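You operate a simulated robot arm through the tools that you are given. There is no shell and no other tool. Be economical: measure what you need, move in short steps, check, and stop when the job is done.

The job below is to be done with a simulated two-armed robot. You get a single attempt, and the scene is never put back.

## Task
Fit the new timber on the orange car's cradle, carrying it with both hands.
Fine: orange brake lever to fast first, free the white lever, lay the timber square in the empty seat, throw the white lever to fast. Where these are worked on the way, their far stop is far enough and under half their travel is too little: white lever.

Only the result counts: the job must be done as asked and must still hold three seconds after the hand-in. Knocking over, shifting, dropping, spilling or breaking anything else fails it.

## Robot
Two 7-joint arms with two-finger parallel grippers on one trunk, on a base that drives. Base frame: it is fixed to the floor where the robot stands at the start and does not move with it; the origin is under the middle of the robot, x ahead of it, y to its left, z up. Units: m, rad, N and s.
The left shoulder is at the start at [0.07, 0.134, 1.004], the right one opposite. With the tool pointing down near the work surface each hand reaches from about 0.1 to 0.62 m from the robot's upright axis, wherever it stands, measured 20 degrees to its own side. Places, roughly: empty seat on the car cradle [0.4, 0.3, 0.7]; orange lever [0.5, 0, 0.5]; white lever [0.4, 0.1, 0.6]. Payload 1.57 kg a hand.
Tool frame (each hand has its own): the origin (TCP) lies between the finger pads and is the grasp point; the fingertips stand 0.03 m ahead of it; z points along the fingers, y is the line along which they close. The gripper opens to 0.08 m. The fingers are 0.017 m wide and 0.012 m thick; the gripper's body (0.04 by 0.082 m) begins 0.08 m behind the TCP.
Orientation is told as [roll, pitch, yaw] about the base's x, y, z axes, in that order, counted from this pose: with the fingers straight down and closing along the base's y, the tool's x points along the base's -x, its y along +y and its z along -z.

## Interface
- The arms move only by the tool servo_tool. It takes "left_motion", "right_motion" or both (then of equal length, played together; a hand with none holds still); each is a list of rows, each a list of 6 numbers: the shift along the tool's x, y, z in units of 25 mm (1.0 is 25 mm), then the turn, a rotation vector about the tool's x, y, z in units of 6 degrees (1.0 is 6 degrees). In form: [[x, y, z, ax, ay, az], ...]. A call has 1 to 12 rows; each row shifts and turns the commanded pose from where the row before left it, along the tool's axes as they then stand. "left_fingers" and "right_fingers" are, for a hand that has rows, the opening, from 0 (shut) to 1 (fully open), set as the call begins (left out, the last holds). A call with a number of a shift or a turn outside -1 to 1 is refused whole. Rows are played at 5 a second. More than 0.05 m and 0.15 rad between two rows, or a gripper value outside its range, and nothing of the call is played. Where a pose cannot be reached the arm comes as near as it can. A force on the tool above 60 N (or 10 N above the force at the start of the call, whichever is more), or a blocked arm, ends the call early, and 0.2 s more pass. The fingers move at their own pace (about 0.153 m/s each) and stop on an object; they squeeze with about 30 N. The grip force told is the motor's: it shows also when the fingers shut on nothing. Time passes only in rows, and 0.2 s behind the last, so rows that do not move let the fingers close. The reply holds the time, the measured pose of the TCP, the force on the tool along the base axes, the opening and the grip force, in the units named above and with some noise, with the torque about the TCP (base axes, N m) and any sound that the robot's microphone picked up.
- Cameras (640 x 400 px; columns grow to the right, rows downward): "scene" is now at [0.0928, 0.0687, 1.2181]; the picture's right is [0.86, -0.51, -0.00], its down [-0.36, -0.60, -0.71] and it looks along [0.36, 0.61, -0.70] (base axes); focal length 214 px, centre (320, 200). "left" rides on the left gripper at [0.072, 0.007, -0.122] in its tool frame; the picture's right is [-0.09, 1.00, 0.00], its down [-0.84, -0.08, -0.54] and it looks along [-0.54, -0.05, 0.84] (tool axes); focal length 238 px, centre (320, 200). "right" rides on the right gripper at [0.072, -0.007, -0.122] in its tool frame; the picture's right is [0.09, 1.00, 0.00], its down [-0.84, 0.08, -0.54] and it looks along [-0.54, 0.05, 0.84] (tool axes); focal length 238 px, centre (320, 200). There is no depth. A picture from a camera that has moved, and an enlarged one, comes with that camera's place and axes in the base frame and with its lens.
- get_image(camera): a new picture of that camera. It takes no simulated time.
- move_column(by): slides the trunk up (or, below 0, down) by that many m; the arms and the scene camera ride with it, the base frame stays. It gives what a move gives, with no picture.
- drive_base(legs): drives the robot by 1 to 6 legs, each [ahead, left, turn to the left] in m, m and rad, along the robot's own axes; the way and the turn of a leg run together, so that a leg with both is an arc; at most 1.5 m and 3.142 rad a leg. The arms and the cameras ride along, it lands a little off, and it stops where it bumps. It gives what a move gives.
- aim_head(pan, tilt): turns the head with the scene camera to pan (to the left, within 1.501 rad either way) and tilt (down, from -0.506 to 1.204), counted from straight ahead of the robot. It gives what a move gives.
- close_up(camera, box): a new picture of the part [left, top, right, bottom] of that camera's present view, enlarged. It takes no simulated time.
- hand_in(): hands the job in; it is judged then, once.

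Work in short steps. Places have to be worked out from the pictures, the camera data and where the tool is seen: move nearer, look again, correct. Check each grasp and each placing, and mend what went wrong. You have 120 turns and 100 pictures in all, those below and enlarged ones among them. Open the grippers and draw the arms clear of the work before you hand the job in, unless the task says otherwise.

The tools are called after "Request:" by a JSON object that holds its "fn" and its "kwargs". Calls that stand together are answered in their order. servo_tool: Moves the arms, as the interface text tells. Its arguments: {"type":"object","properties":{"left_motion":{"type":"array","items":{"type":"array","items":{"type":"number"}}},"left_fingers":{"type":"number"},"right_motion":{"type":"array","items":{"type":"array","items":{"type":"number"}}},"right_fingers":{"type":"number"}},"required":[]} The other tools are called the same way: move_column (by) slides the trunk up or down; drive_base (legs) drives the base; aim_head (pan, tilt) turns the head that bears the scene camera; get_image (camera) takes a picture; close_up (camera, box) takes an enlarged picture of a part of a camera's view; hand_in () hands the job in.

At the start:

```text
time_s: 0.0
left_ee_pos: [0.3456, 0.4012, 1.1414]
left_ee_rot: [-0.001, 0.001, -0.001]
left_force: [0.4, 0.1, 0.7]
left_torque: [0.0, 0.01, 0.0]
left_opening: 0.0803
left_finger_force: 0.0
right_ee_pos: [0.3531, -0.2685, 0.7337]
right_ee_rot: [0.0, 0.001, 0.292]
right_force: [0.1, 0.4, -0.4]
right_torque: [-0.02, -0.01, -0.01]
right_opening: 0.0801
right_finger_force: 0.1
trunk travel left (down, up): [-0.578, 0.362]
robot x, y, heading: [-0.0027, 0.0005, -0.0]
head pan, tilt: [1.035, 0.778]
```

scene: 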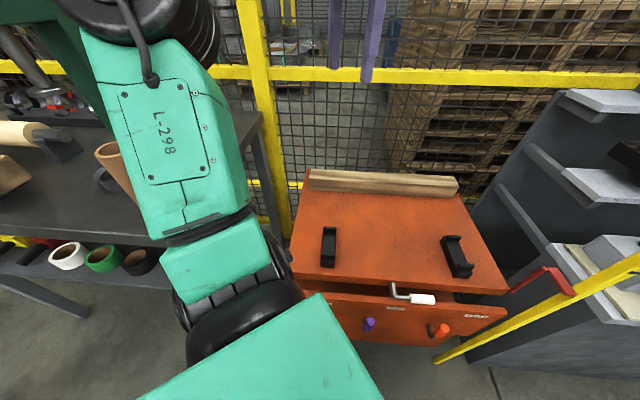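
right: 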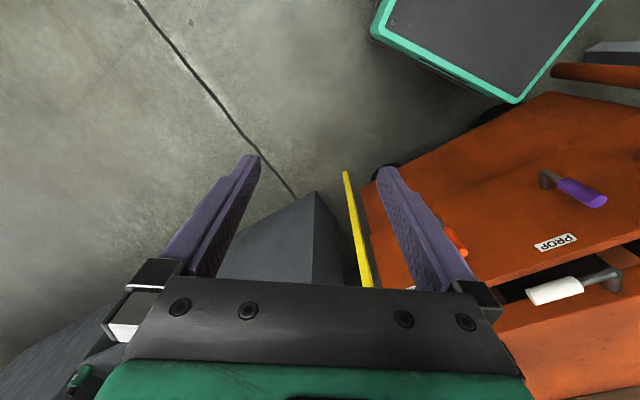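
left: 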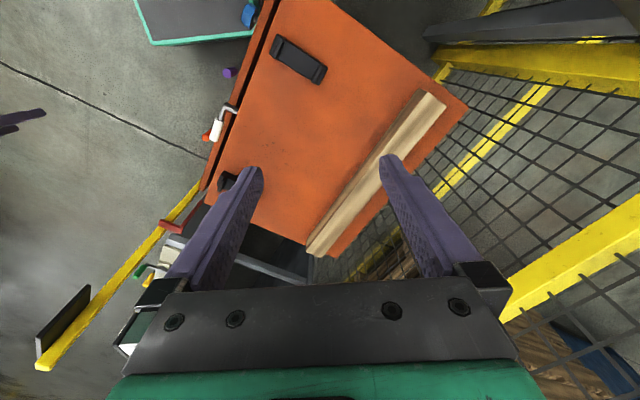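

The car, the timber at its far side and the levers are visible in the start pictures. I take enlarged views for detail first.

Request:
{"fn": "close_up", "kwargs": {"camera": "scene", "box": [280, 150, 540, 370]}}

Request:
{"fn": "close_up", "kwargs": {"camera": "right", "box": [340, 80, 640, 360]}}

Request:
{"fn": "close_up", "kwargs": {"camera": "left", "box": [150, 0, 480, 280]}}

```text
1.82 times, centred on (410, 260) of scene
camera zoom: at [0.0928, 0.0687, 1.2181], right [0.86, -0.51, 0.0], down [-0.36, -0.6, -0.71], along [0.36, 0.61, -0.7], focal length 390 px, centre (156, 91)
```

zoom: 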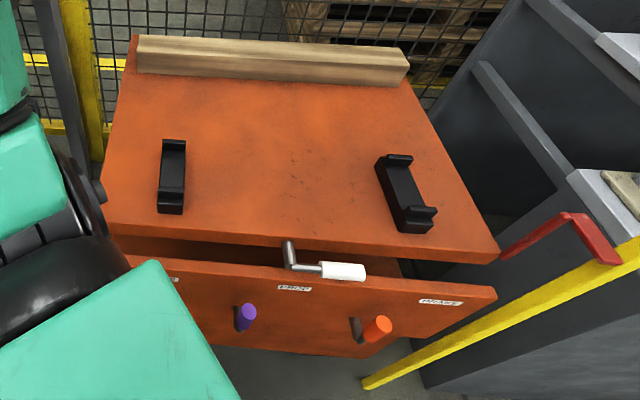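

```text
1.43 times, centred on (490, 220) of right
camera zoom: at [0.2867, -0.293, 0.8564], right [-0.38, 0.93, 0.0], down [0.78, 0.32, 0.54], along [0.5, 0.2, -0.84], focal length 340 px, centre (77, 171)
```

zoom: 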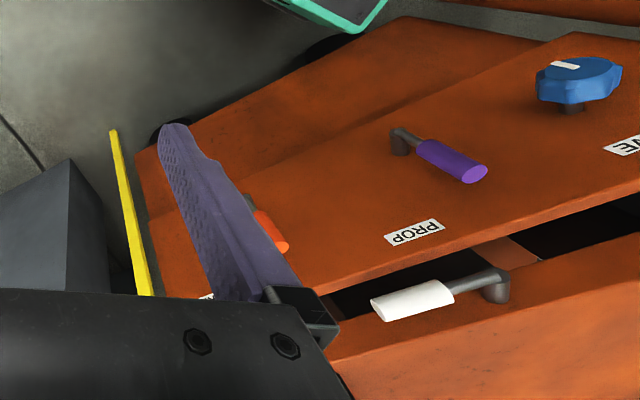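

```text
1.43 times, centred on (315, 140) of left
camera zoom: at [0.2728, 0.408, 1.2636], right [0.09, 1.0, 0.0], down [0.84, -0.08, 0.54], along [0.54, -0.05, -0.84], focal length 340 px, centre (327, 286)
```

zoom: 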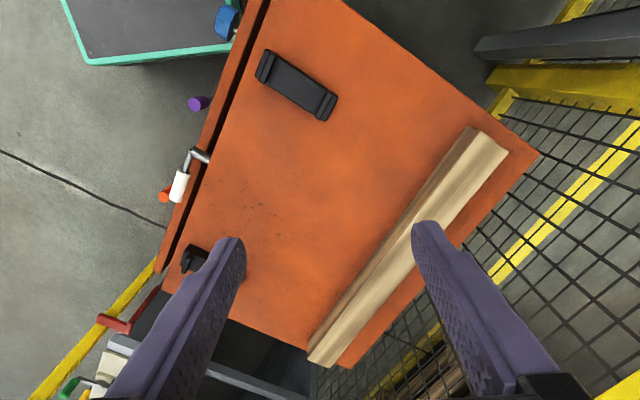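

The orange handle triangulates to about [0.465, 0.04, 0.546] and the white one to about [0.427, 0.118, 0.648]; the car is turned about 54° left of me. I raise the trunk a little and aim the head to see the space between robot and car.

Request:
{"fn": "move_column", "kwargs": {"by": 0.2}}

Request:
{"fn": "aim_head", "kwargs": {"pan": 0.3, "tilt": 0.95}}

Request:
{"fn": "get_image", "kwargs": {"camera": "scene"}}

Request:
{"fn": "get_image", "kwargs": {"camera": "right"}}

```text
time_s: 2.2
left_ee_pos: [0.3455, 0.401, 1.3412]
left_ee_rot: [0.0, 0.001, 0.001]
left_force: [-0.1, 0.2, 0.3]
left_torque: [0.0, 0.0, 0.03]
left_opening: 0.0798
left_finger_force: 0.0
right_ee_pos: [0.353, -0.2675, 0.9335]
right_ee_rot: [0.0, 0.002, 0.295]
right_force: [0.6, 1.1, -0.1]
right_torque: [0.01, 0.02, 0.01]
right_opening: 0.0799
right_finger_force: 0.0
trunk travel left (down, up): [-0.778, 0.162]
robot x, y, heading: [-0.0002, -0.0025, 0.001]
head pan, tilt: [1.035, 0.778]
```

```text
time_s: 3.3
left_ee_pos: [0.3445, 0.4013, 1.3414]
left_ee_rot: [-0.001, 0.001, -0.001]
left_force: [0.2, 0.2, -0.7]
left_torque: [0.0, 0.01, 0.02]
left_opening: 0.0799
left_finger_force: 0.1
right_ee_pos: [0.3521, -0.2681, 0.9341]
right_ee_rot: [0.0, 0.001, 0.293]
right_force: [0.4, -0.4, -0.1]
right_torque: [0.02, -0.01, -0.02]
right_opening: 0.0803
right_finger_force: 0.0
trunk travel left (down, up): [-0.778, 0.162]
robot x, y, heading: [0.0033, 0.0003, -0.003]
head pan, tilt: [0.3, 0.949]
```

```text
93 pictures are left
camera scene: at [0.1206, 0.02, 1.4048], right [0.3, -0.95, 0.0], down [-0.78, -0.24, -0.58], along [0.56, 0.17, -0.81], focal length 214 px, centre (320, 200)
```

scene: 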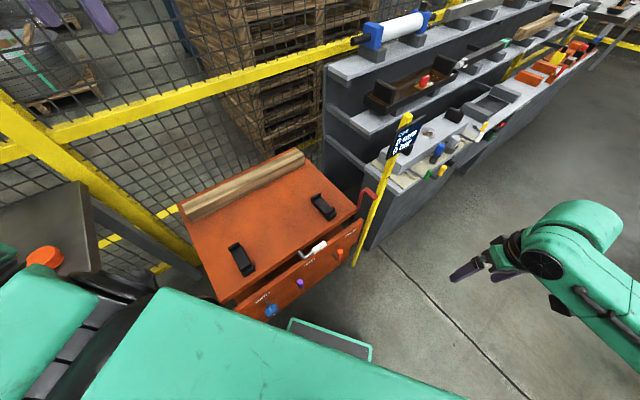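

```text
92 pictures are left
camera right: at [0.2867, -0.2929, 1.0565], right [-0.38, 0.93, 0.0], down [0.78, 0.32, 0.54], along [0.5, 0.2, -0.84], focal length 238 px, centre (320, 200)
```

right: 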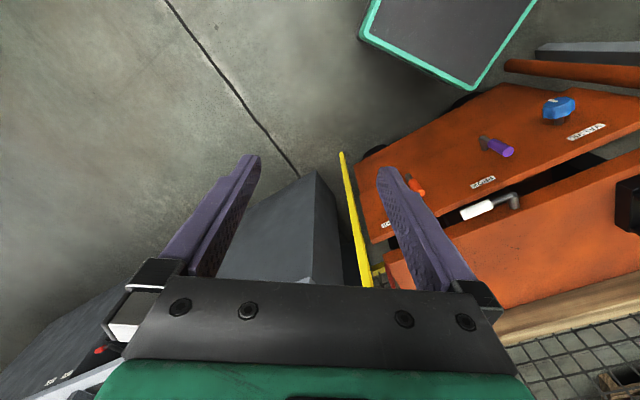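

A thin yellow sign post stands at about [0.65, -0.05], top near z 1.1, at the car's right corner. I lift the right hand well above it and raise the trunk before turning.

Request:
{"fn": "servo_tool", "kwargs": {"right_motion": [[0, 0, -1, 0, 0, 0], [0, 0, -1, 0, 0, 0], [0, 0, -1, 0, 0, 0], [0, 0, -1, 0, 0, 0], [0, 0, -1, 0, 0, 0], [0, 0, -1, 0, 0, 0], [0, 0, -1, 0, 0, 0], [0, 0, -1, 0, 0, 0]]}}

Request:
{"fn": "move_column", "kwargs": {"by": 0.15}}

Request:
{"fn": "drive_base", "kwargs": {"legs": [[0.0, -0.18, 0], [0.1, 0, 0], [0, 0, 0.5]]}}

Request:
{"fn": "aim_head", "kwargs": {"pan": 0.3, "tilt": 1.0}}

Request:
{"fn": "get_image", "kwargs": {"camera": "scene"}}

```text
time_s: 5.1
left_ee_pos: [0.3447, 0.4017, 1.3412]
left_ee_rot: [0.001, 0.001, 0.001]
left_force: [0.1, 0.2, 0.1]
left_torque: [-0.04, -0.04, 0.03]
left_opening: 0.0799
left_finger_force: 0.1
right_ee_pos: [0.3517, -0.2688, 1.1345]
right_ee_rot: [0.001, 0.004, 0.292]
right_force: [0.2, 0.2, -0.4]
right_torque: [-0.01, -0.01, 0.02]
right_opening: 0.08
right_finger_force: 0.1
trunk travel left (down, up): [-0.778, 0.162]
robot x, y, heading: [-0.0028, -0.0036, -0.003]
head pan, tilt: [0.3, 0.949]
```

```text
time_s: 6.8
left_ee_pos: [0.3433, 0.4014, 1.491]
left_ee_rot: [0.001, 0.0, 0.001]
left_force: [-0.1, 0.1, 0.4]
left_torque: [0.02, 0.05, 0.01]
left_opening: 0.08
left_finger_force: 0.1
right_ee_pos: [0.3535, -0.2686, 1.284]
right_ee_rot: [-0.001, 0.002, 0.294]
right_force: [0.2, -0.6, -0.1]
right_torque: [0.02, 0.0, 0.03]
right_opening: 0.08
right_finger_force: 0.0
trunk travel left (down, up): [-0.928, 0.012]
robot x, y, heading: [0.0033, 0.0011, -0.006]
head pan, tilt: [0.3, 0.949]
```

```text
time_s: 10.5
left_ee_pos: [0.2109, 0.3341, 1.4912]
left_ee_rot: [-0.001, 0.0, 0.498]
left_force: [0.6, 0.0, 0.0]
left_torque: [0.0, -0.02, -0.01]
left_opening: 0.08
left_finger_force: 0.0
right_ee_pos: [0.5404, -0.2492, 1.2835]
right_ee_rot: [0.0, 0.0, 0.791]
right_force: [0.6, 0.2, 0.4]
right_torque: [0.04, -0.01, 0.01]
right_opening: 0.0797
right_finger_force: 0.1
trunk travel left (down, up): [-0.928, 0.012]
robot x, y, heading: [0.0988, -0.1832, 0.502]
head pan, tilt: [0.3, 0.949]
```

```text
time_s: 11.1
left_ee_pos: [0.2122, 0.3347, 1.4916]
left_ee_rot: [0.0, 0.0, 0.496]
left_force: [0.5, -0.2, -0.3]
left_torque: [0.01, -0.03, 0.0]
left_opening: 0.0802
left_finger_force: 0.0
right_ee_pos: [0.5395, -0.25, 1.2853]
right_ee_rot: [-0.001, 0.002, 0.791]
right_force: [-0.3, 0.2, 0.1]
right_torque: [-0.01, -0.01, 0.01]
right_opening: 0.08
right_finger_force: 0.1
trunk travel left (down, up): [-0.928, 0.012]
robot x, y, heading: [0.1023, -0.1788, 0.502]
head pan, tilt: [0.3, 1.0]
```

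```text
91 pictures are left
camera scene: at [0.1941, -0.1103, 1.5512], right [0.72, -0.7, 0.0], down [-0.59, -0.6, -0.54], along [0.38, 0.39, -0.84], focal length 214 px, centre (320, 200)
```

scene: 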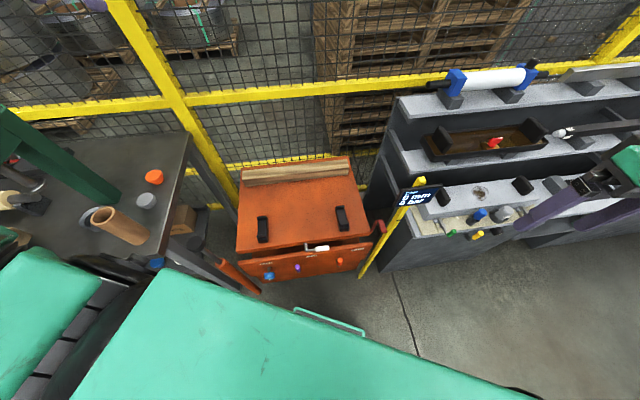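

The post is clear of the arms. I finish the turn so the car is square ahead, then look at the front panel.

Request:
{"fn": "drive_base", "kwargs": {"legs": [[0, 0, 0.43]]}}

Request:
{"fn": "aim_head", "kwargs": {"pan": 0.0, "tilt": 1.0}}

Request:
{"fn": "get_image", "kwargs": {"camera": "scene"}}

```text
time_s: 12.8
left_ee_pos: [-0.0127, 0.3331, 1.4912]
left_ee_rot: [0.0, 0.001, 0.927]
left_force: [0.1, 0.4, 0.2]
left_torque: [-0.01, 0.0, 0.01]
left_opening: 0.0798
left_finger_force: 0.1
right_ee_pos: [0.5278, -0.0602, 1.2841]
right_ee_rot: [-0.002, 0.001, 1.222]
right_force: [0.7, 0.1, 0.1]
right_torque: [0.0, -0.01, 0.0]
right_opening: 0.0799
right_finger_force: 0.0
trunk travel left (down, up): [-0.928, 0.012]
robot x, y, heading: [0.0986, -0.1817, 0.927]
head pan, tilt: [0.3, 1.0]
```

```text
time_s: 13.6
left_ee_pos: [-0.0149, 0.3338, 1.4904]
left_ee_rot: [0.001, 0.001, 0.926]
left_force: [1.2, 0.1, -0.1]
left_torque: [0.05, -0.02, 0.0]
left_opening: 0.08
left_finger_force: 0.1
right_ee_pos: [0.5283, -0.0606, 1.2833]
right_ee_rot: [-0.001, 0.001, 1.221]
right_force: [0.1, 0.3, 0.3]
right_torque: [-0.01, 0.02, 0.02]
right_opening: 0.0802
right_finger_force: 0.0
trunk travel left (down, up): [-0.928, 0.012]
robot x, y, heading: [0.096, -0.1818, 0.929]
head pan, tilt: [0.0, 1.0]
```

```text
90 pictures are left
camera scene: at [0.1735, -0.088, 1.5512], right [0.8, -0.6, 0.0], down [-0.5, -0.67, -0.54], along [0.32, 0.43, -0.84], focal length 214 px, centre (320, 200)
```

scene: 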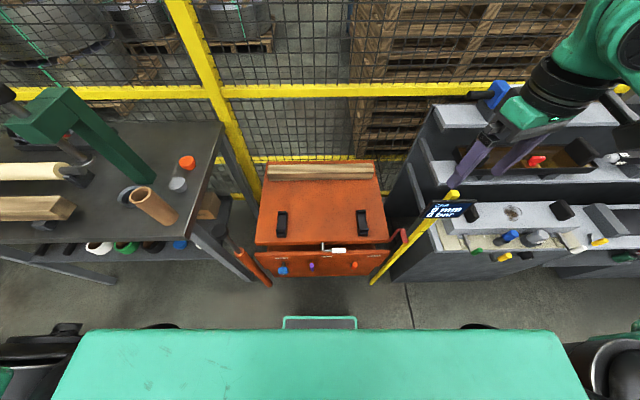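

The car now stands square ahead. I zoom in on its front and labels.

Request:
{"fn": "close_up", "kwargs": {"camera": "scene", "box": [230, 150, 430, 340]}}

Request:
{"fn": "close_up", "kwargs": {"camera": "scene", "box": [250, 230, 410, 300]}}

Request:
{"fn": "close_up", "kwargs": {"camera": "scene", "box": [360, 180, 500, 290]}}

```text
2.11 times, centred on (330, 245) of scene
camera zoom: at [0.1735, -0.088, 1.5512], right [0.8, -0.6, 0.0], down [-0.5, -0.67, -0.54], along [0.32, 0.43, -0.84], focal length 452 px, centre (299, 105)
```

zoom: 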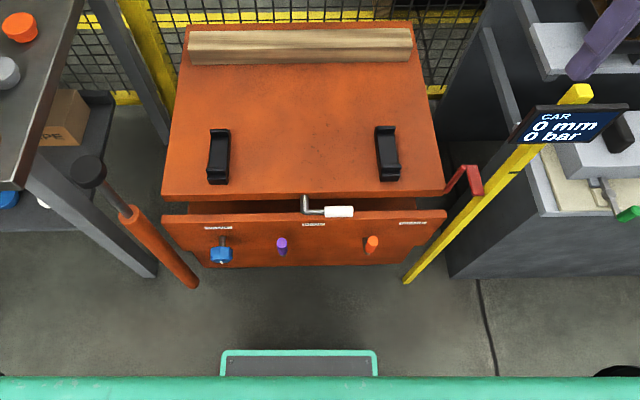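

```text
4.00 times, centred on (330, 265) of scene
camera zoom: at [0.1735, -0.088, 1.5512], right [0.8, -0.6, 0.0], down [-0.5, -0.67, -0.54], along [0.32, 0.43, -0.84], focal length 858 px, centre (280, -60)
```

zoom: 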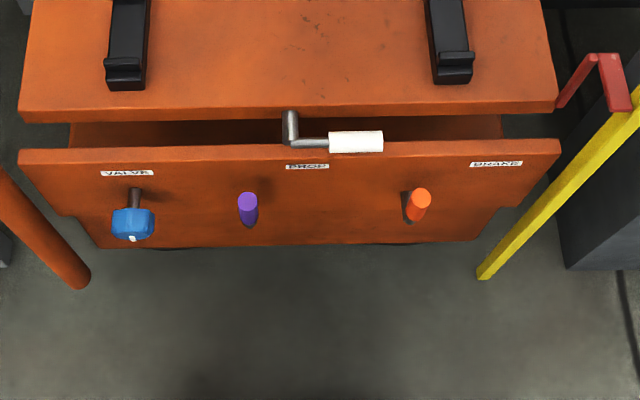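

```text
3.64 times, centred on (430, 235) of scene
camera zoom: at [0.1735, -0.088, 1.5512], right [0.8, -0.6, 0.0], down [-0.5, -0.67, -0.54], along [0.32, 0.43, -0.84], focal length 780 px, centre (-80, 73)
```

zoom: 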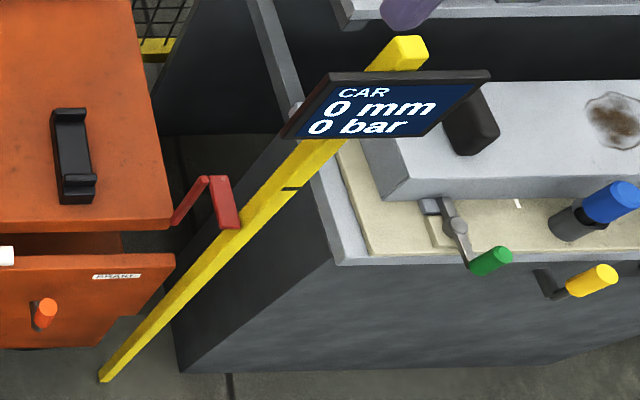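

The right hand is above the post, so I first square it, then draw it back and left, and tilt it 45° forward for a level view of the panel, then lower the trunk.

Request:
{"fn": "servo_tool", "kwargs": {"right_motion": [[0, 0, 0, 0, 0, 0.93], [0, 0, 0, 0, 0, 0.93], [0, 0, 0, 0, 0, 0.93], [1, 1, 0, 0, -1, 0], [0.7, 1, 0.7, 0, -1, 0], [0.7, 1, 0.7, 0, -1, 0], [0.7, 1, 0.7, 0, -1, 0], [0.5, 1, 0.7, 0, -1, 0], [0.2, 1, 0, 0, -1, 0], [0, 0, 0, 0, -1, 0], [0, 0, 0, 0, -0.5, 0]], "right_fingers": 0.6}}

Request:
{"fn": "move_column", "kwargs": {"by": -0.3}}

Request:
{"fn": "get_image", "kwargs": {"camera": "right"}}

```text
time_s: 16.0
left_ee_pos: [-0.014, 0.3339, 1.4909]
left_ee_rot: [0.0, 0.001, 0.927]
left_force: [-0.3, 0.6, -0.9]
left_torque: [0.01, -0.01, 0.01]
left_opening: 0.0801
left_finger_force: 0.0
right_ee_pos: [0.4381, 0.1093, 1.2768]
right_ee_rot: [-0.006, -0.64, 1.032]
right_force: [-0.1, 0.2, 1.3]
right_torque: [-0.01, -0.01, 0.02]
right_opening: 0.048
right_finger_force: 0.1
right hand out of reach, approached as far as the arm can: row 5, 6, 7, 8, 9, 10, 11
trunk travel left (down, up): [-0.928, 0.012]
robot x, y, heading: [0.1042, -0.1818, 0.93]
head pan, tilt: [0.0, 1.0]
```

```text
time_s: 19.0
left_ee_pos: [-0.0141, 0.3345, 1.1919]
left_ee_rot: [-0.001, 0.001, 0.928]
left_force: [0.1, -0.2, 0.2]
left_torque: [0.0, 0.02, 0.04]
left_opening: 0.0802
left_finger_force: 0.1
right_ee_pos: [0.439, 0.1095, 0.9745]
right_ee_rot: [-0.006, -0.637, 1.032]
right_force: [-0.3, 0.2, -0.1]
right_torque: [-0.01, 0.0, -0.01]
right_opening: 0.0482
right_finger_force: 0.1
trunk travel left (down, up): [-0.628, 0.312]
robot x, y, heading: [0.0979, -0.1839, 0.928]
head pan, tilt: [0.0, 1.0]
```

```text
86 pictures are left
camera right: at [0.3772, -0.0022, 1.0314], right [-0.89, 0.45, -0.06], down [0.11, 0.34, 0.93], along [0.44, 0.82, -0.35], focal length 238 px, centre (320, 200)
```

right: 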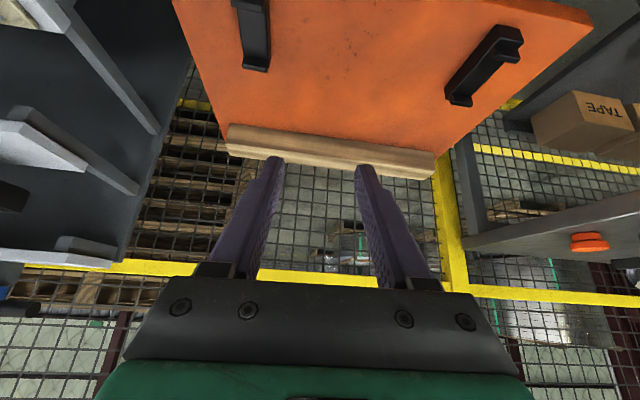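

The picture is upside-down but shows the deck. There's too little room for the arm this close, so I back the base by 0.2 m and lower the trunk to look at the panel.

Request:
{"fn": "drive_base", "kwargs": {"legs": [[-0.2, 0, 0]]}}

Request:
{"fn": "move_column", "kwargs": {"by": -0.22}}

Request:
{"fn": "get_image", "kwargs": {"camera": "right"}}

Request:
{"fn": "get_image", "kwargs": {"camera": "scene"}}

```text
time_s: 20.6
left_ee_pos: [-0.1321, 0.1748, 1.191]
left_ee_rot: [0.0, 0.002, 0.927]
left_force: [0.1, 0.3, 0.3]
left_torque: [0.01, 0.04, -0.01]
left_opening: 0.0801
left_finger_force: 0.1
right_ee_pos: [0.3194, -0.0495, 0.9756]
right_ee_rot: [-0.006, -0.636, 1.034]
right_force: [0.2, -0.2, -0.3]
right_torque: [0.03, 0.02, 0.04]
right_opening: 0.0481
right_finger_force: 0.1
trunk travel left (down, up): [-0.628, 0.312]
robot x, y, heading: [-0.0187, -0.3448, 0.931]
head pan, tilt: [0.0, 1.0]
```

```text
time_s: 22.9
left_ee_pos: [-0.1338, 0.1743, 0.9702]
left_ee_rot: [0.0, 0.0, 0.929]
left_force: [0.4, 0.2, -0.4]
left_torque: [-0.02, 0.0, -0.02]
left_opening: 0.0798
left_finger_force: 0.0
right_ee_pos: [0.3198, -0.048, 0.7556]
right_ee_rot: [-0.008, -0.637, 1.034]
right_force: [-0.8, -0.3, -0.4]
right_torque: [-0.01, -0.03, 0.03]
right_opening: 0.0481
right_finger_force: 0.1
trunk travel left (down, up): [-0.408, 0.532]
robot x, y, heading: [-0.0159, -0.3427, 0.926]
head pan, tilt: [0.0, 1.0]
```

```text
85 pictures are left
camera right: at [0.2578, -0.1614, 0.8114], right [-0.89, 0.45, -0.06], down [0.11, 0.34, 0.93], along [0.44, 0.82, -0.35], focal length 238 px, centre (320, 200)
```

right: 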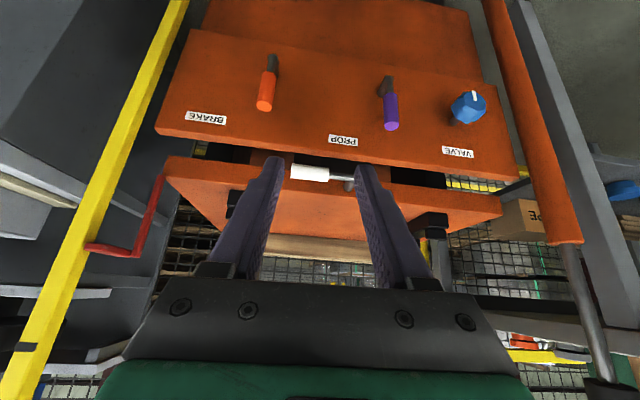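

```text
84 pictures are left
camera scene: at [0.0541, -0.2474, 1.0312], right [0.8, -0.6, 0.0], down [-0.5, -0.67, -0.54], along [0.32, 0.43, -0.84], focal length 214 px, centre (320, 200)
```

scene: 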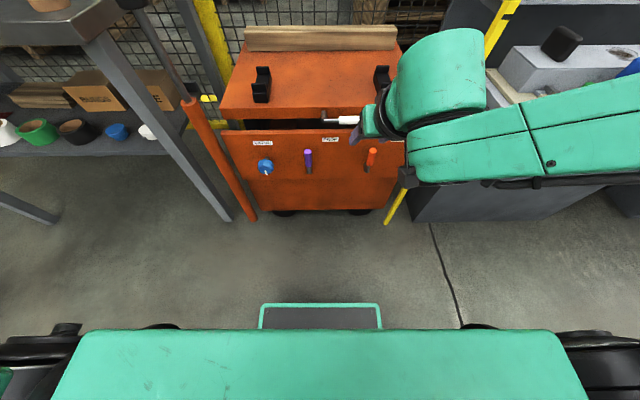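

Now the levers are clear. I zoom in on them for end marks and stop positions.

Request:
{"fn": "close_up", "kwargs": {"camera": "right", "box": [180, 20, 500, 200]}}

Request:
{"fn": "close_up", "kwargs": {"camera": "scene", "box": [220, 100, 420, 220]}}

```text
2.00 times, centred on (340, 110) of right
camera zoom: at [0.2578, -0.1614, 0.8114], right [-0.89, 0.45, -0.06], down [0.11, 0.34, 0.93], along [0.44, 0.82, -0.35], focal length 477 px, centre (280, 380)
```

zoom: 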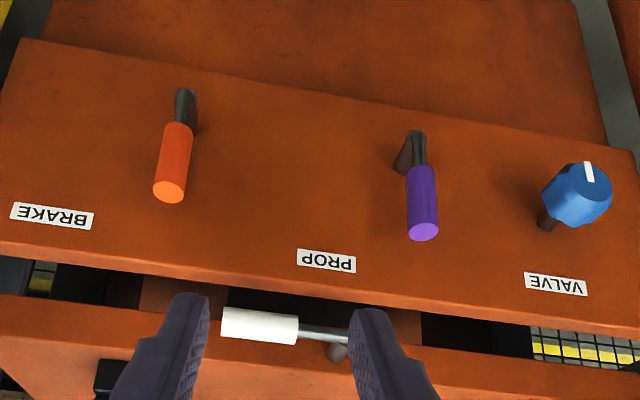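

```text
3.20 times, centred on (320, 160) of scene
camera zoom: at [0.0541, -0.2474, 1.0312], right [0.8, -0.6, 0.0], down [-0.5, -0.67, -0.54], along [0.32, 0.43, -0.84], focal length 686 px, centre (320, 328)
```

zoom: 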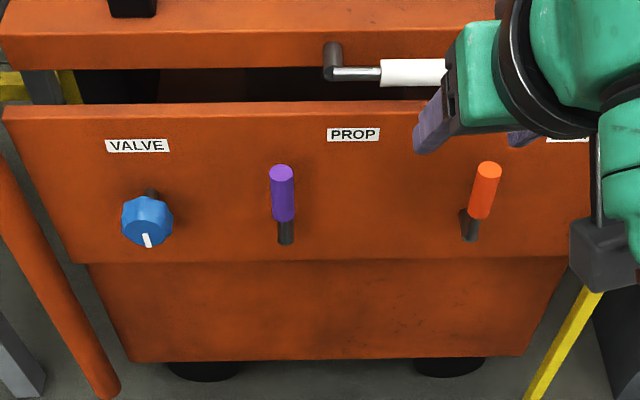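

The orange handle stands upright from z≈0.475 to 0.575 at about [0.46, 0.033]; its pivot is at the bottom. I shut the right fingers as a peg and go straight down first, in front of the panel.

Request:
{"fn": "servo_tool", "kwargs": {"right_motion": [[0.7, 0, 0.94, 0, 0, 0], [0.7, 0, 0.94, 0, 0, 0], [0.7, 0, 0.94, 0, 0, 0], [0.7, 0, 0.94, 0, 0, 0], [0.7, 0, 0.94, 0, 0, 0], [0.7, 0, 0.94, 0, 0, 0]], "right_fingers": 0}}

Request:
{"fn": "get_image", "kwargs": {"camera": "right"}}

```text
time_s: 24.3
left_ee_pos: [-0.1325, 0.1746, 0.9707]
left_ee_rot: [0.001, 0.002, 0.927]
left_force: [0.3, 0.1, 0.0]
left_torque: [-0.02, 0.0, -0.01]
left_opening: 0.0798
left_finger_force: 0.2
right_ee_pos: [0.3236, -0.0402, 0.5807]
right_ee_rot: [-0.008, -0.637, 1.031]
right_force: [0.7, -0.3, -0.7]
right_torque: [0.02, -0.02, -0.02]
right_opening: 0.0
right_finger_force: 21.0
right hand out of reach, approached as far as the arm can: row 1, 2
trunk travel left (down, up): [-0.408, 0.532]
robot x, y, heading: [-0.0187, -0.3371, 0.928]
head pan, tilt: [0.0, 1.0]
```

```text
81 pictures are left
camera right: at [0.2627, -0.1524, 0.6356], right [-0.89, 0.45, -0.06], down [0.11, 0.34, 0.93], along [0.44, 0.82, -0.35], focal length 238 px, centre (320, 200)
```

right: 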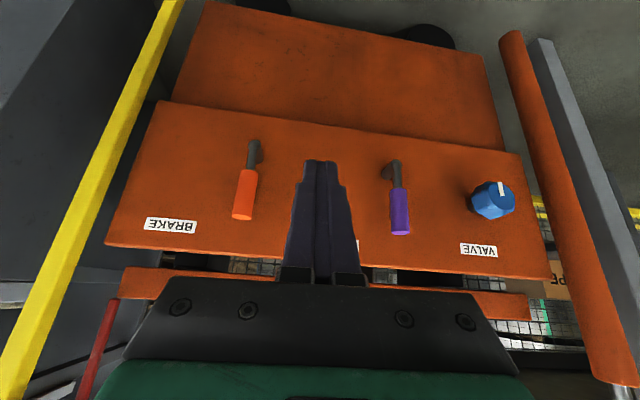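

Peg is left of the orange lever and short of the panel. I move forward about 0.128 m and 0.023 m right to sit just left of the orange handle.

Request:
{"fn": "servo_tool", "kwargs": {"right_motion": [[-0.8, -0.29, 0.6, 0, 0, 0], [-0.8, -0.29, 0.6, 0, 0, 0], [-0.8, -0.29, 0.6, 0, 0, 0], [-0.8, -0.29, 0.6, 0, 0, 0], [-0.8, -0.29, 0.6, 0, 0, 0]]}}

Request:
{"fn": "get_image", "kwargs": {"camera": "right"}}

```text
time_s: 25.5
left_ee_pos: [-0.1335, 0.1757, 0.9713]
left_ee_rot: [-0.001, 0.003, 0.929]
left_force: [1.0, -1.1, 0.3]
left_torque: [0.01, 0.0, -0.01]
left_opening: 0.0801
left_finger_force: 0.1
right_ee_pos: [0.4197, 0.049, 0.5801]
right_ee_rot: [-0.008, -0.637, 1.03]
right_force: [-0.2, 0.0, 0.1]
right_torque: [-0.01, 0.01, 0.01]
right_opening: 0.0
right_finger_force: 21.7
trunk travel left (down, up): [-0.408, 0.532]
robot x, y, heading: [-0.0219, -0.3416, 0.927]
head pan, tilt: [0.0, 1.0]
```

```text
80 pictures are left
camera right: at [0.3576, -0.0642, 0.6355], right [-0.89, 0.45, -0.06], down [0.11, 0.34, 0.93], along [0.44, 0.82, -0.36], focal length 238 px, centre (320, 200)
```

right: 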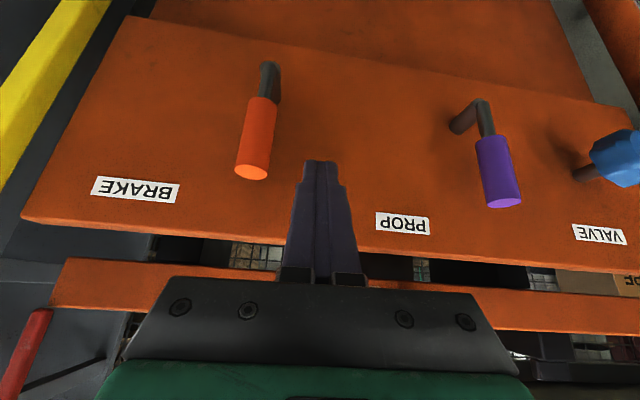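

The handle top is at z≈0.567; the peg tip needs to be lower. I go down 0.03 m and then push gently right about 0.04 m.

Request:
{"fn": "servo_tool", "kwargs": {"right_motion": [[0.71, 0, 0.96, 0, 0, 0], [0.05, -0.5, -0.03, 0, 0, 0], [0.05, -0.5, -0.03, 0, 0, 0], [0.05, -0.5, -0.03, 0, 0, 0]]}}

Request:
{"fn": "get_image", "kwargs": {"camera": "right"}}

```text
time_s: 26.5
left_ee_pos: [-0.1335, 0.1743, 0.9702]
left_ee_rot: [-0.001, 0.0, 0.929]
left_force: [0.4, -0.1, -0.5]
left_torque: [0.01, 0.0, 0.01]
left_opening: 0.0801
left_finger_force: 0.1
right_ee_pos: [0.4481, 0.0246, 0.5508]
right_ee_rot: [-0.007, -0.638, 1.033]
right_force: [-1.3, 0.6, 0.1]
right_torque: [-0.02, 0.02, 0.01]
right_opening: 0.0002
right_finger_force: 21.2
trunk travel left (down, up): [-0.408, 0.532]
robot x, y, heading: [-0.0208, -0.341, 0.932]
head pan, tilt: [0.0, 1.0]
```

```text
79 pictures are left
camera right: at [0.3869, -0.0879, 0.6071], right [-0.89, 0.45, -0.06], down [0.11, 0.34, 0.93], along [0.44, 0.82, -0.35], focal length 238 px, centre (320, 200)
```

right: 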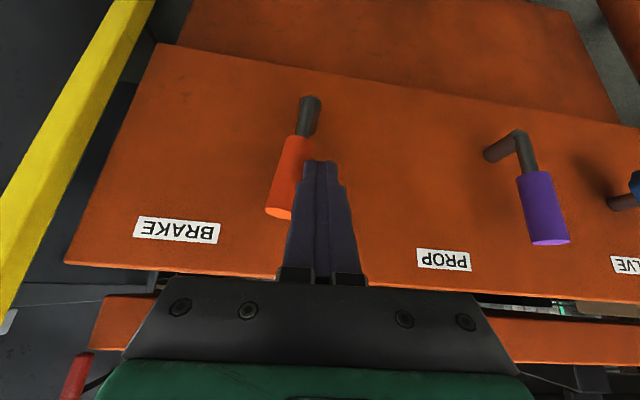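

The lever swings right with almost no force. I carry on along its arc.

Request:
{"fn": "servo_tool", "kwargs": {"right_motion": [[0, -0.62, -0.14, 0, 0, 0], [0.22, -0.6, 0.18, 0, 0, 0], [0.22, -0.6, 0.18, 0, 0, 0]]}}

Request:
{"fn": "get_image", "kwargs": {"camera": "right"}}

```text
time_s: 27.3
left_ee_pos: [-0.1329, 0.1752, 0.9707]
left_ee_rot: [0.002, -0.001, 0.928]
left_force: [0.8, -0.3, 0.8]
left_torque: [0.03, 0.01, -0.01]
left_opening: 0.0803
left_finger_force: 0.1
right_ee_pos: [0.4841, -0.002, 0.541]
right_ee_rot: [-0.007, -0.639, 1.031]
right_force: [-0.1, 0.7, -0.2]
right_torque: [0.0, -0.01, 0.03]
right_opening: 0.0
right_finger_force: 21.6
trunk travel left (down, up): [-0.408, 0.532]
robot x, y, heading: [-0.0192, -0.3366, 0.93]
head pan, tilt: [0.0, 1.0]
```

```text
78 pictures are left
camera right: at [0.423, -0.1155, 0.5958], right [-0.89, 0.45, -0.06], down [0.11, 0.34, 0.93], along [0.44, 0.82, -0.35], focal length 238 px, centre (320, 200)
```

right: 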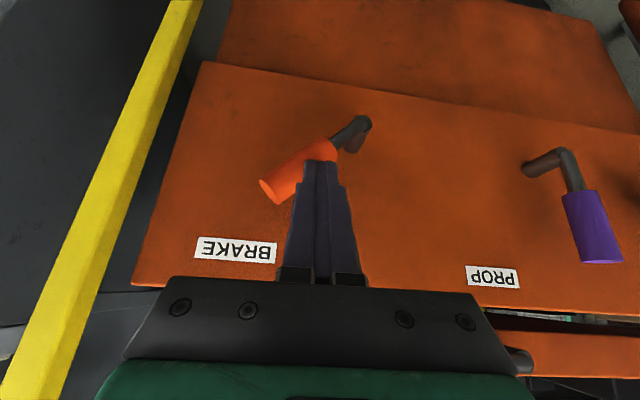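

The lever is at about 60° and still free. I continue downward along the arc.

Request:
{"fn": "servo_tool", "kwargs": {"right_motion": [[0.35, -0.38, 0.41, 0, 0, 0], [0.35, -0.38, 0.41, 0, 0, 0], [0.3, 0, 0.4, 0, 0, 0]]}}

Request:
{"fn": "get_image", "kwargs": {"camera": "right"}}

```text
time_s: 28.1
left_ee_pos: [-0.1336, 0.1755, 0.9704]
left_ee_rot: [0.0, 0.002, 0.93]
left_force: [0.3, -0.7, -0.7]
left_torque: [0.01, -0.01, 0.01]
left_opening: 0.0801
left_finger_force: 0.1
right_ee_pos: [0.5001, -0.0153, 0.5003]
right_ee_rot: [-0.008, -0.636, 1.034]
right_force: [-0.6, 0.3, 0.0]
right_torque: [0.01, 0.01, 0.0]
right_opening: 0.0
right_finger_force: 21.2
trunk travel left (down, up): [-0.408, 0.532]
robot x, y, heading: [-0.0176, -0.3419, 0.928]
head pan, tilt: [0.0, 1.0]
```

```text
77 pictures are left
camera right: at [0.4384, -0.1277, 0.5559], right [-0.89, 0.45, -0.06], down [0.11, 0.34, 0.93], along [0.44, 0.82, -0.35], focal length 238 px, centre (320, 200)
```

right: 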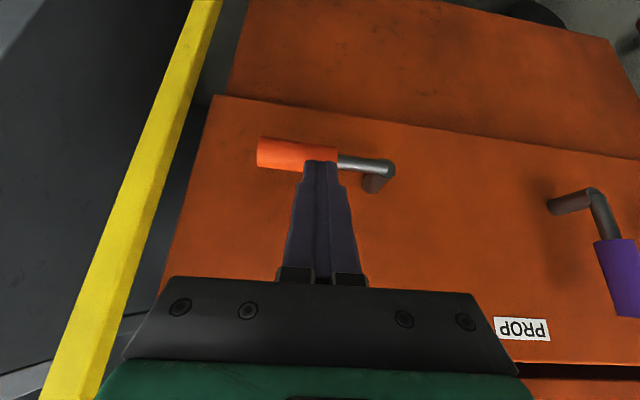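

The lever is now level. I press down a little more to feel whether this is the stop.

Request:
{"fn": "servo_tool", "kwargs": {"right_motion": [[0.24, 0, 0.32, 0, 0, 0], [0.24, 0, 0.32, 0, 0, 0]]}}

Request:
{"fn": "get_image", "kwargs": {"camera": "right"}}

```text
time_s: 28.7
left_ee_pos: [-0.136, 0.1724, 0.9719]
left_ee_rot: [-0.001, -0.002, 0.928]
left_force: [-0.8, 0.1, -0.4]
left_torque: [0.03, 0.03, -0.02]
left_opening: 0.0797
left_finger_force: 0.1
right_ee_pos: [0.4996, -0.015, 0.488]
right_ee_rot: [-0.011, -0.65, 1.033]
right_force: [-2.4, -10.5, 21.6]
right_torque: [0.28, -0.25, -0.24]
right_opening: 0.0
right_finger_force: 20.9
trunk travel left (down, up): [-0.408, 0.532]
robot x, y, heading: [-0.0205, -0.3426, 0.927]
head pan, tilt: [0.0, 1.0]
```

```text
76 pictures are left
camera right: at [0.4382, -0.1286, 0.5408], right [-0.89, 0.45, -0.06], down [0.1, 0.33, 0.94], along [0.44, 0.83, -0.34], focal length 238 px, centre (320, 200)
```

right: 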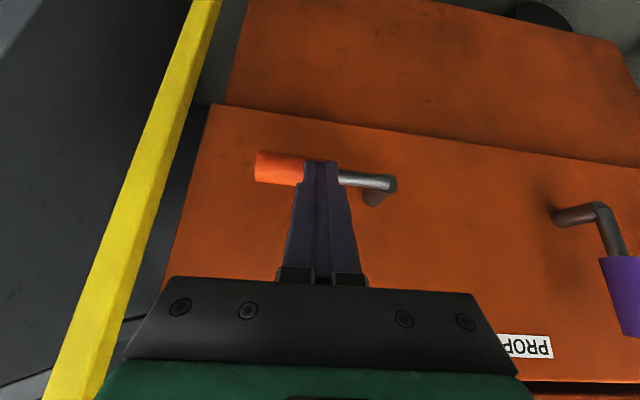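

The force rose to about 24 N: that is the stop, and the lever lies level to the right, like the white one. I ease off, back away and rise to view the white lever.

Request:
{"fn": "servo_tool", "kwargs": {"right_motion": [[-0.45, 0, -0.6, 0, 0, 0], [0.77, 0.1, -0.57, 0, 0, 0], [0.77, 0.1, -0.57, 0, 0, 0], [0.77, 0.1, -0.57, 0, 0, 0], [0.77, 0.1, -0.57, 0, 0, 0], [0.77, 0.1, -0.57, 0, 0, 0], [-0.6, 0.5, -0.8, 0, 0, 0], [-0.6, 0.5, -0.8, 0, 0, 0], [-0.6, 0.5, -0.8, 0, 0, 0], [-0.6, 0.5, -0.8, 0, 0, 0], [-0.6, 0.5, -0.8, 0, 0, 0], [-0.6, 0.5, -0.8, 0, 0, 0]]}}

Request:
{"fn": "get_image", "kwargs": {"camera": "right"}}

Request:
{"fn": "close_up", "kwargs": {"camera": "scene", "box": [220, 60, 420, 200]}}

```text
time_s: 31.3
left_ee_pos: [-0.1332, 0.1756, 0.9706]
left_ee_rot: [0.001, 0.001, 0.928]
left_force: [0.0, 0.3, -0.5]
left_torque: [0.02, -0.02, 0.0]
left_opening: 0.0798
left_finger_force: 0.1
right_ee_pos: [0.3608, -0.0714, 0.648]
right_ee_rot: [-0.008, -0.637, 1.033]
right_force: [-0.3, -0.6, -0.2]
right_torque: [0.01, 0.0, 0.01]
right_opening: 0.0
right_finger_force: 21.0
trunk travel left (down, up): [-0.408, 0.532]
robot x, y, heading: [-0.02, -0.3415, 0.931]
head pan, tilt: [0.0, 1.0]
```

```text
75 pictures are left
camera right: at [0.3009, -0.1838, 0.7041], right [-0.89, 0.45, -0.06], down [0.11, 0.34, 0.93], along [0.44, 0.82, -0.35], focal length 238 px, centre (320, 200)
```

right: 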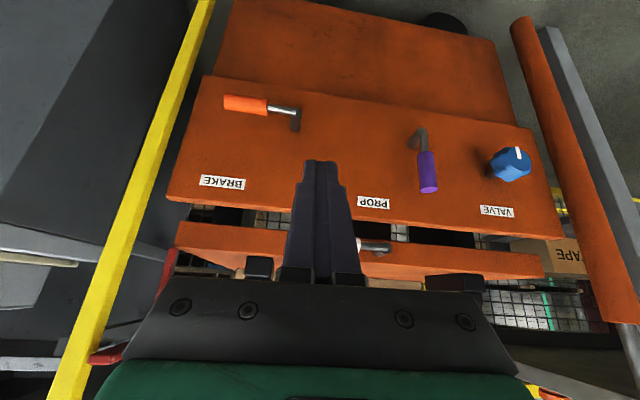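

```text
2.86 times, centred on (320, 130) of scene
camera zoom: at [0.0538, -0.247, 1.0312], right [0.8, -0.6, 0.0], down [-0.5, -0.67, -0.54], along [0.32, 0.43, -0.84], focal length 613 px, centre (320, 400)
```

zoom: 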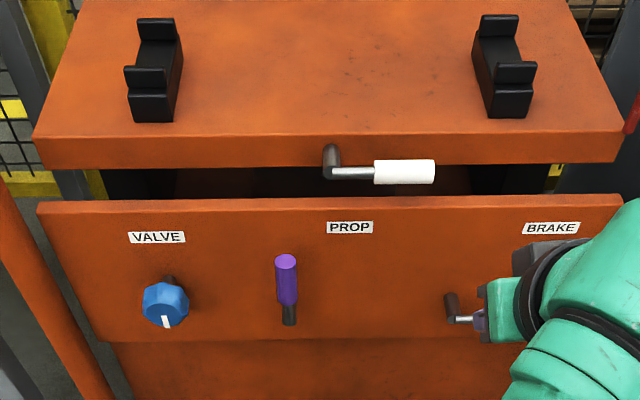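

The white handle lies about f-side 0.06 m ahead of the deck's front edge at z≈0.64, pivoting at its left elbow. I tilt the right tool nearly horizontal to lift it from below.

Request:
{"fn": "servo_tool", "kwargs": {"right_motion": [[0, 0, 0, 0, -1, 0], [0, 0, 0, 0, -1, 0], [0, 0, 0, 0, -1, 0], [0, 0, 0, 0, -1, 0], [0, 0, 0, 0, -1, 0], [0, 0, 0, 0, -1, 0]]}}

Request:
{"fn": "get_image", "kwargs": {"camera": "right"}}

Request:
{"fn": "get_image", "kwargs": {"camera": "scene"}}

```text
time_s: 32.7
left_ee_pos: [-0.1335, 0.1754, 0.9714]
left_ee_rot: [-0.001, 0.0, 0.927]
left_force: [0.9, -0.2, -0.5]
left_torque: [-0.01, 0.0, 0.0]
left_opening: 0.08
left_finger_force: 0.1
right_ee_pos: [0.362, -0.0709, 0.6481]
right_ee_rot: [-0.021, -1.267, 1.049]
right_force: [0.2, -0.5, -0.7]
right_torque: [0.0, -0.01, 0.01]
right_opening: 0.0
right_finger_force: 21.4
trunk travel left (down, up): [-0.408, 0.532]
robot x, y, heading: [-0.0214, -0.3452, 0.929]
head pan, tilt: [0.0, 1.0]
```

```text
73 pictures are left
camera right: at [0.298, -0.1903, 0.6171], right [-0.87, 0.49, -0.09], down [-0.21, -0.19, 0.96], along [0.45, 0.85, 0.26], focal length 238 px, centre (320, 200)
```

right: 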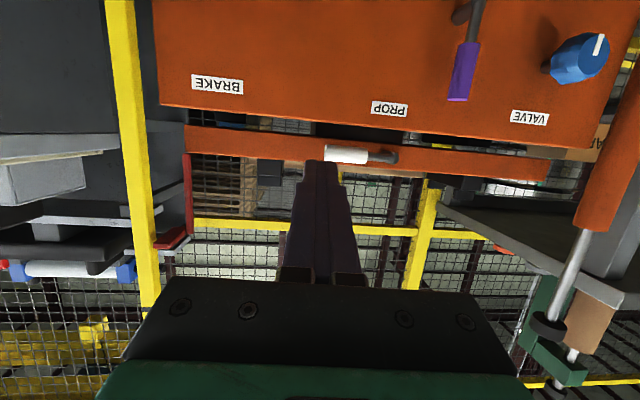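

```text
72 pictures are left
camera scene: at [0.0539, -0.2474, 1.0312], right [0.8, -0.6, 0.0], down [-0.5, -0.67, -0.54], along [0.32, 0.43, -0.84], focal length 214 px, centre (320, 200)
```

scene: 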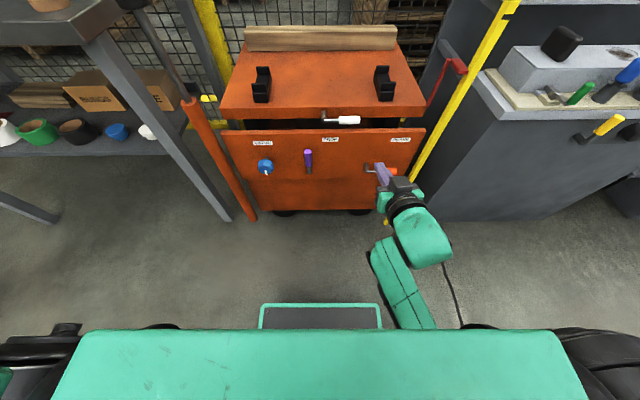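

The hand can point level. I level it fully, set it at z≈0.61 under the handle's height and go forward part of the way.

Request:
{"fn": "servo_tool", "kwargs": {"right_motion": [[0, 0, 0, 0, -1, 0], [0, 0, 0, 0, -1, 0], [0, 0, 0, 0, -0.9, 0], [0.76, 0.5, 0, 0, 0, 0], [0.76, 0.5, 0, 0, 0, 0], [0, 0, 1, 0, 0, 0], [0, 0, 1, 0, 0, 0], [0, 0, 1, 0, 0, 0], [0, 0, 1, 0, 0, 0], [0, 0, 1, 0, 0, 0]]}}

Request:
{"fn": "get_image", "kwargs": {"camera": "right"}}

Request:
{"fn": "close_up", "kwargs": {"camera": "scene", "box": [280, 70, 440, 190]}}

```text
time_s: 35.1
left_ee_pos: [-0.1331, 0.1752, 0.97]
left_ee_rot: [0.0, 0.001, 0.927]
left_force: [-0.6, -0.1, 0.1]
left_torque: [0.03, 0.0, 0.02]
left_opening: 0.0797
left_finger_force: 0.1
right_ee_pos: [0.4198, 0.0334, 0.5946]
right_ee_rot: [-1.338, -1.447, 2.381]
right_force: [-0.6, -1.2, 0.4]
right_torque: [-0.02, 0.03, -0.03]
right_opening: 0.0
right_finger_force: 21.4
trunk travel left (down, up): [-0.408, 0.532]
robot x, y, heading: [-0.0186, -0.341, 0.929]
head pan, tilt: [0.0, 1.0]
stopped in row 10 (right hand): the arm was blocked; the commanded pose is now the measured one
```

```text
71 pictures are left
camera right: at [0.3704, -0.0784, 0.5278], right [-0.85, 0.49, -0.21], down [-0.41, -0.36, 0.84], along [0.33, 0.8, 0.51], focal length 238 px, centre (320, 200)
```

right: 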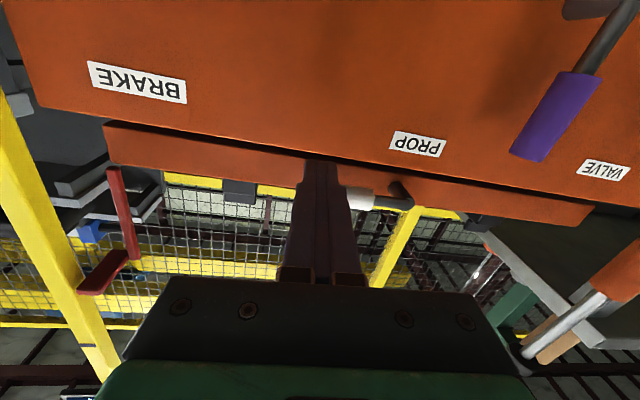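

```text
3.33 times, centred on (360, 130) of scene
camera zoom: at [0.054, -0.2475, 1.0312], right [0.8, -0.6, 0.0], down [-0.5, -0.67, -0.54], along [0.32, 0.43, -0.84], focal length 715 px, centre (187, 433)
```

zoom: 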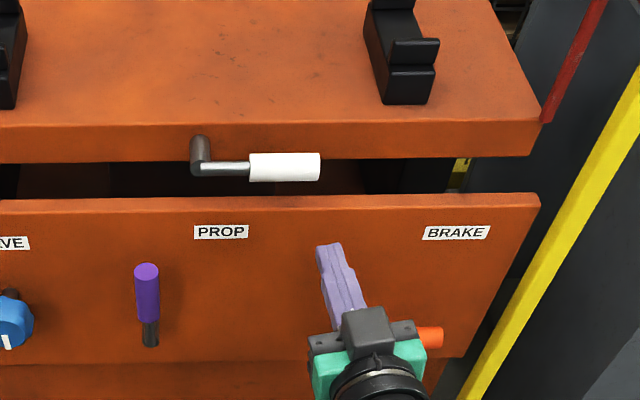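

The arm ran into its own limits there (twisted wrist, no contact force), so I'll instead grip the white handle from above with the fingers closing fore-and-aft, letting it pivot in the grip. I retreat and turn the tool back down.

Request:
{"fn": "servo_tool", "kwargs": {"right_motion": [[0, 0, -1, 0, 0, 0], [0, 0, -1, 0, 0, 0], [0, 0, -1, 0, 0, 0], [-0.5, 0, -0.5, 0, 1, 0], [-0.5, 0, 0, 0, 1, 0], [-0.5, 0, 0, 0, 1, 0], [-0.5, 0, 0, 0, 1, 0], [-0.5, 0, 0, 0, 1, 0], [-0.5, 0, 0, 0, 1, 0], [-0.5, 0, 0, 0, 1, 0], [-0.5, 0, 0, 0, 1, 0], [0, 0, -0.5, 0, 1, 0]]}}

```text
time_s: 37.7
left_ee_pos: [-0.1328, 0.1751, 0.971]
left_ee_rot: [0.001, 0.0, 0.929]
left_force: [0.3, 0.0, -0.1]
left_torque: [0.02, 0.02, 0.0]
left_opening: 0.08
left_finger_force: 0.0
right_ee_pos: [0.3923, -0.0191, 0.6923]
right_ee_rot: [-0.191, -0.584, 1.128]
right_force: [-0.9, -0.7, -0.2]
right_torque: [-0.01, 0.02, -0.03]
right_opening: 0.0004
right_finger_force: 21.1
trunk travel left (down, up): [-0.408, 0.532]
robot x, y, heading: [-0.0189, -0.3404, 0.928]
head pan, tilt: [0.0, 1.0]
```

I finish turning the tool straight down and begin turning it about the vertical so its fingers close fore-and-aft.

Request:
{"fn": "servo_tool", "kwargs": {"right_motion": [[0, 0, -0.5, -0.92, 0, 0], [0, 0, -0.5, -0.91, 0, 0], [0, 0, 0, 0, 0.93, 0], [0, 0, 0, 0, 0.93, 0], [0, 0, 0, 0, 0.93, 0], [0, 0, 0, 0, 0.93, 0], [0, 0, 0, 0, 0.93, 0], [0, 0, 0, 0, 0.93, 0], [0, 0, -0.8, 0, 0, -1], [0, 0, -0.8, 0, 0, -1], [0, 0, -0.8, 0, 0, -1], [0, 0, 0, 0, 0, -1]]}}

Request:
{"fn": "servo_tool", "kwargs": {"right_motion": [[0, 0, 0, 0, 0, -1], [0, 0, 0, 0, 0, -1], [0, 0, 0, 0, 0, -1], [0, 0, 0, 0, 0, -1], [0, 0, 0, 0, 0, -1], [0, 0, 0, 0, 0, -1], [0, 0, 0, 0, 0, -1], [0, 0, 0, 0, 0, -1], [0, 0, 0, 0, 0, -1]], "right_fingers": 0.7}}

```text
time_s: 38.4
left_ee_pos: [-0.1317, 0.1755, 0.97]
left_ee_rot: [0.0, 0.003, 0.929]
left_force: [-1.1, 0.7, -0.3]
left_torque: [0.01, -0.02, -0.05]
left_opening: 0.0803
left_finger_force: 0.1
right_ee_pos: [0.4151, -0.0356, 0.6941]
right_ee_rot: [-0.096, -0.57, 1.13]
right_force: [-0.5, -0.3, -0.3]
right_torque: [-0.02, -0.01, -0.02]
right_opening: 0.0
right_finger_force: 20.9
right hand out of reach, approached as far as the arm can: row 2, 3
trunk travel left (down, up): [-0.408, 0.532]
robot x, y, heading: [-0.0187, -0.3403, 0.927]
head pan, tilt: [0.0, 1.0]
stopped in row 3 (right hand): the arm was blocked; the commanded pose is now the measured one
```

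```text
time_s: 40.4
left_ee_pos: [-0.1331, 0.1732, 0.9704]
left_ee_rot: [0.002, 0.0, 0.928]
left_force: [-0.7, -0.7, 0.7]
left_torque: [0.0, -0.03, 0.0]
left_opening: 0.0799
left_finger_force: 0.0
right_ee_pos: [0.4152, -0.0367, 0.6934]
right_ee_rot: [-0.523, -0.249, 2.113]
right_force: [0.7, 0.8, -0.9]
right_torque: [0.02, -0.03, 0.01]
right_opening: 0.0561
right_finger_force: 0.1
trunk travel left (down, up): [-0.408, 0.532]
robot x, y, heading: [-0.0204, -0.3414, 0.929]
head pan, tilt: [0.0, 1.0]
```

The wrist was limited again but then turned. I check the picture.

Request:
{"fn": "get_image", "kwargs": {"camera": "scene"}}

Request:
{"fn": "get_image", "kwargs": {"camera": "right"}}

```text
69 pictures are left
camera scene: at [0.0541, -0.2472, 1.0312], right [0.8, -0.6, 0.0], down [-0.5, -0.67, -0.54], along [0.32, 0.43, -0.84], focal length 214 px, centre (320, 200)
```

scene: 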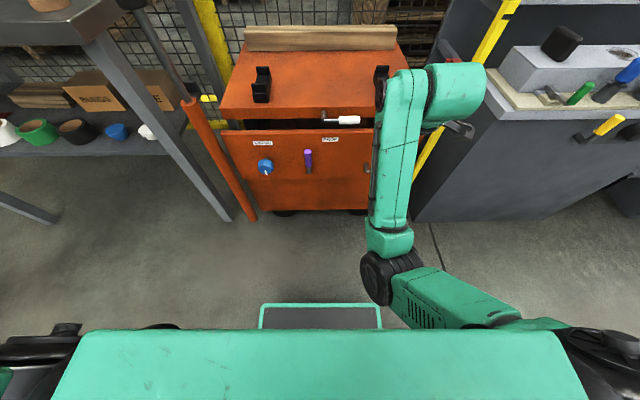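

```text
68 pictures are left
camera right: at [0.4186, -0.1453, 0.7823], right [-0.76, -0.42, -0.51], down [-0.65, 0.43, 0.62], along [-0.04, 0.8, -0.6], focal length 238 px, centre (320, 200)
```

right: 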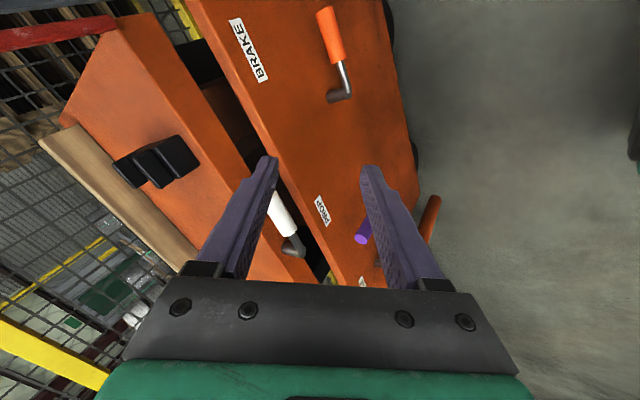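

The hand is near the post side, so I raise the trunk 0.25 m for freedom and then straighten the tool, moving it left.

Request:
{"fn": "move_column", "kwargs": {"by": 0.25}}

Request:
{"fn": "servo_tool", "kwargs": {"right_motion": [[0, 0, 0, -1, 0, 0], [0, 0, 0, -1, 0, 0], [0, 0, 0, -1, 0, 0], [0, 0, 0, -1, 0, 0], [0, 0, 0, -1, 0, 0], [0, 0, 0, 0, 0.8, 0], [0, 0, 0, 0, 0.8, 0], [0, 0, 0, 0, 0.8, 0], [0, 0, 0, 0, 0, -0.95], [-0.5, 0, 0, 0, 0, -0.95], [-0.5, 0, 0, 0, 0, -0.95], [-0.5, 0, 0, 0, 0, -0.85]]}}

Request:
{"fn": "get_image", "kwargs": {"camera": "scene"}}

```text
time_s: 42.9
left_ee_pos: [-0.1324, 0.1757, 1.2209]
left_ee_rot: [0.0, 0.001, 0.928]
left_force: [-0.4, 0.2, 0.5]
left_torque: [0.01, -0.05, 0.0]
left_opening: 0.0799
left_finger_force: 0.2
right_ee_pos: [0.4146, -0.0371, 0.9434]
right_ee_rot: [-0.521, -0.251, 2.113]
right_force: [0.1, 0.3, 0.2]
right_torque: [-0.01, 0.04, -0.03]
right_opening: 0.0558
right_finger_force: 0.0
trunk travel left (down, up): [-0.658, 0.282]
robot x, y, heading: [-0.0168, -0.3415, 0.929]
head pan, tilt: [0.0, 1.0]
```

```text
time_s: 45.5
left_ee_pos: [-0.1324, 0.1755, 1.22]
left_ee_rot: [0.001, 0.001, 0.929]
left_force: [0.3, -0.5, 0.1]
left_torque: [0.01, 0.03, 0.0]
left_opening: 0.08
left_finger_force: 0.1
right_ee_pos: [0.4231, 0.0353, 0.896]
right_ee_rot: [0.003, -0.002, 2.504]
right_force: [0.9, -0.6, -0.1]
right_torque: [0.03, -0.03, -0.01]
right_opening: 0.0563
right_finger_force: 0.1
right hand out of reach, approached as far as the arm can: row 1, 2, 3, 4, 5
trunk travel left (down, up): [-0.658, 0.282]
robot x, y, heading: [-0.0171, -0.3412, 0.93]
head pan, tilt: [0.0, 1.0]
```

```text
67 pictures are left
camera scene: at [0.0538, -0.2471, 1.2812], right [0.8, -0.6, 0.0], down [-0.5, -0.67, -0.54], along [0.32, 0.43, -0.84], focal length 214 px, centre (320, 200)
```

scene: 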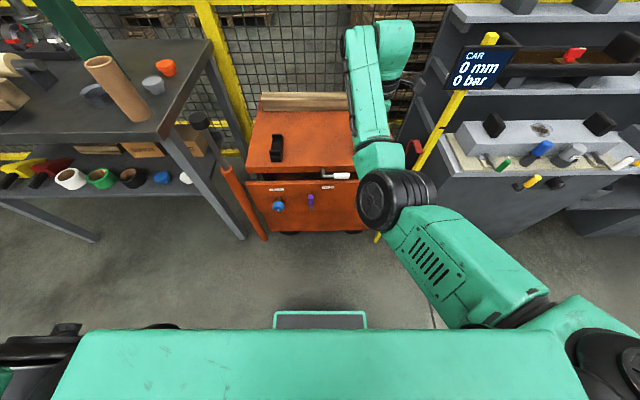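

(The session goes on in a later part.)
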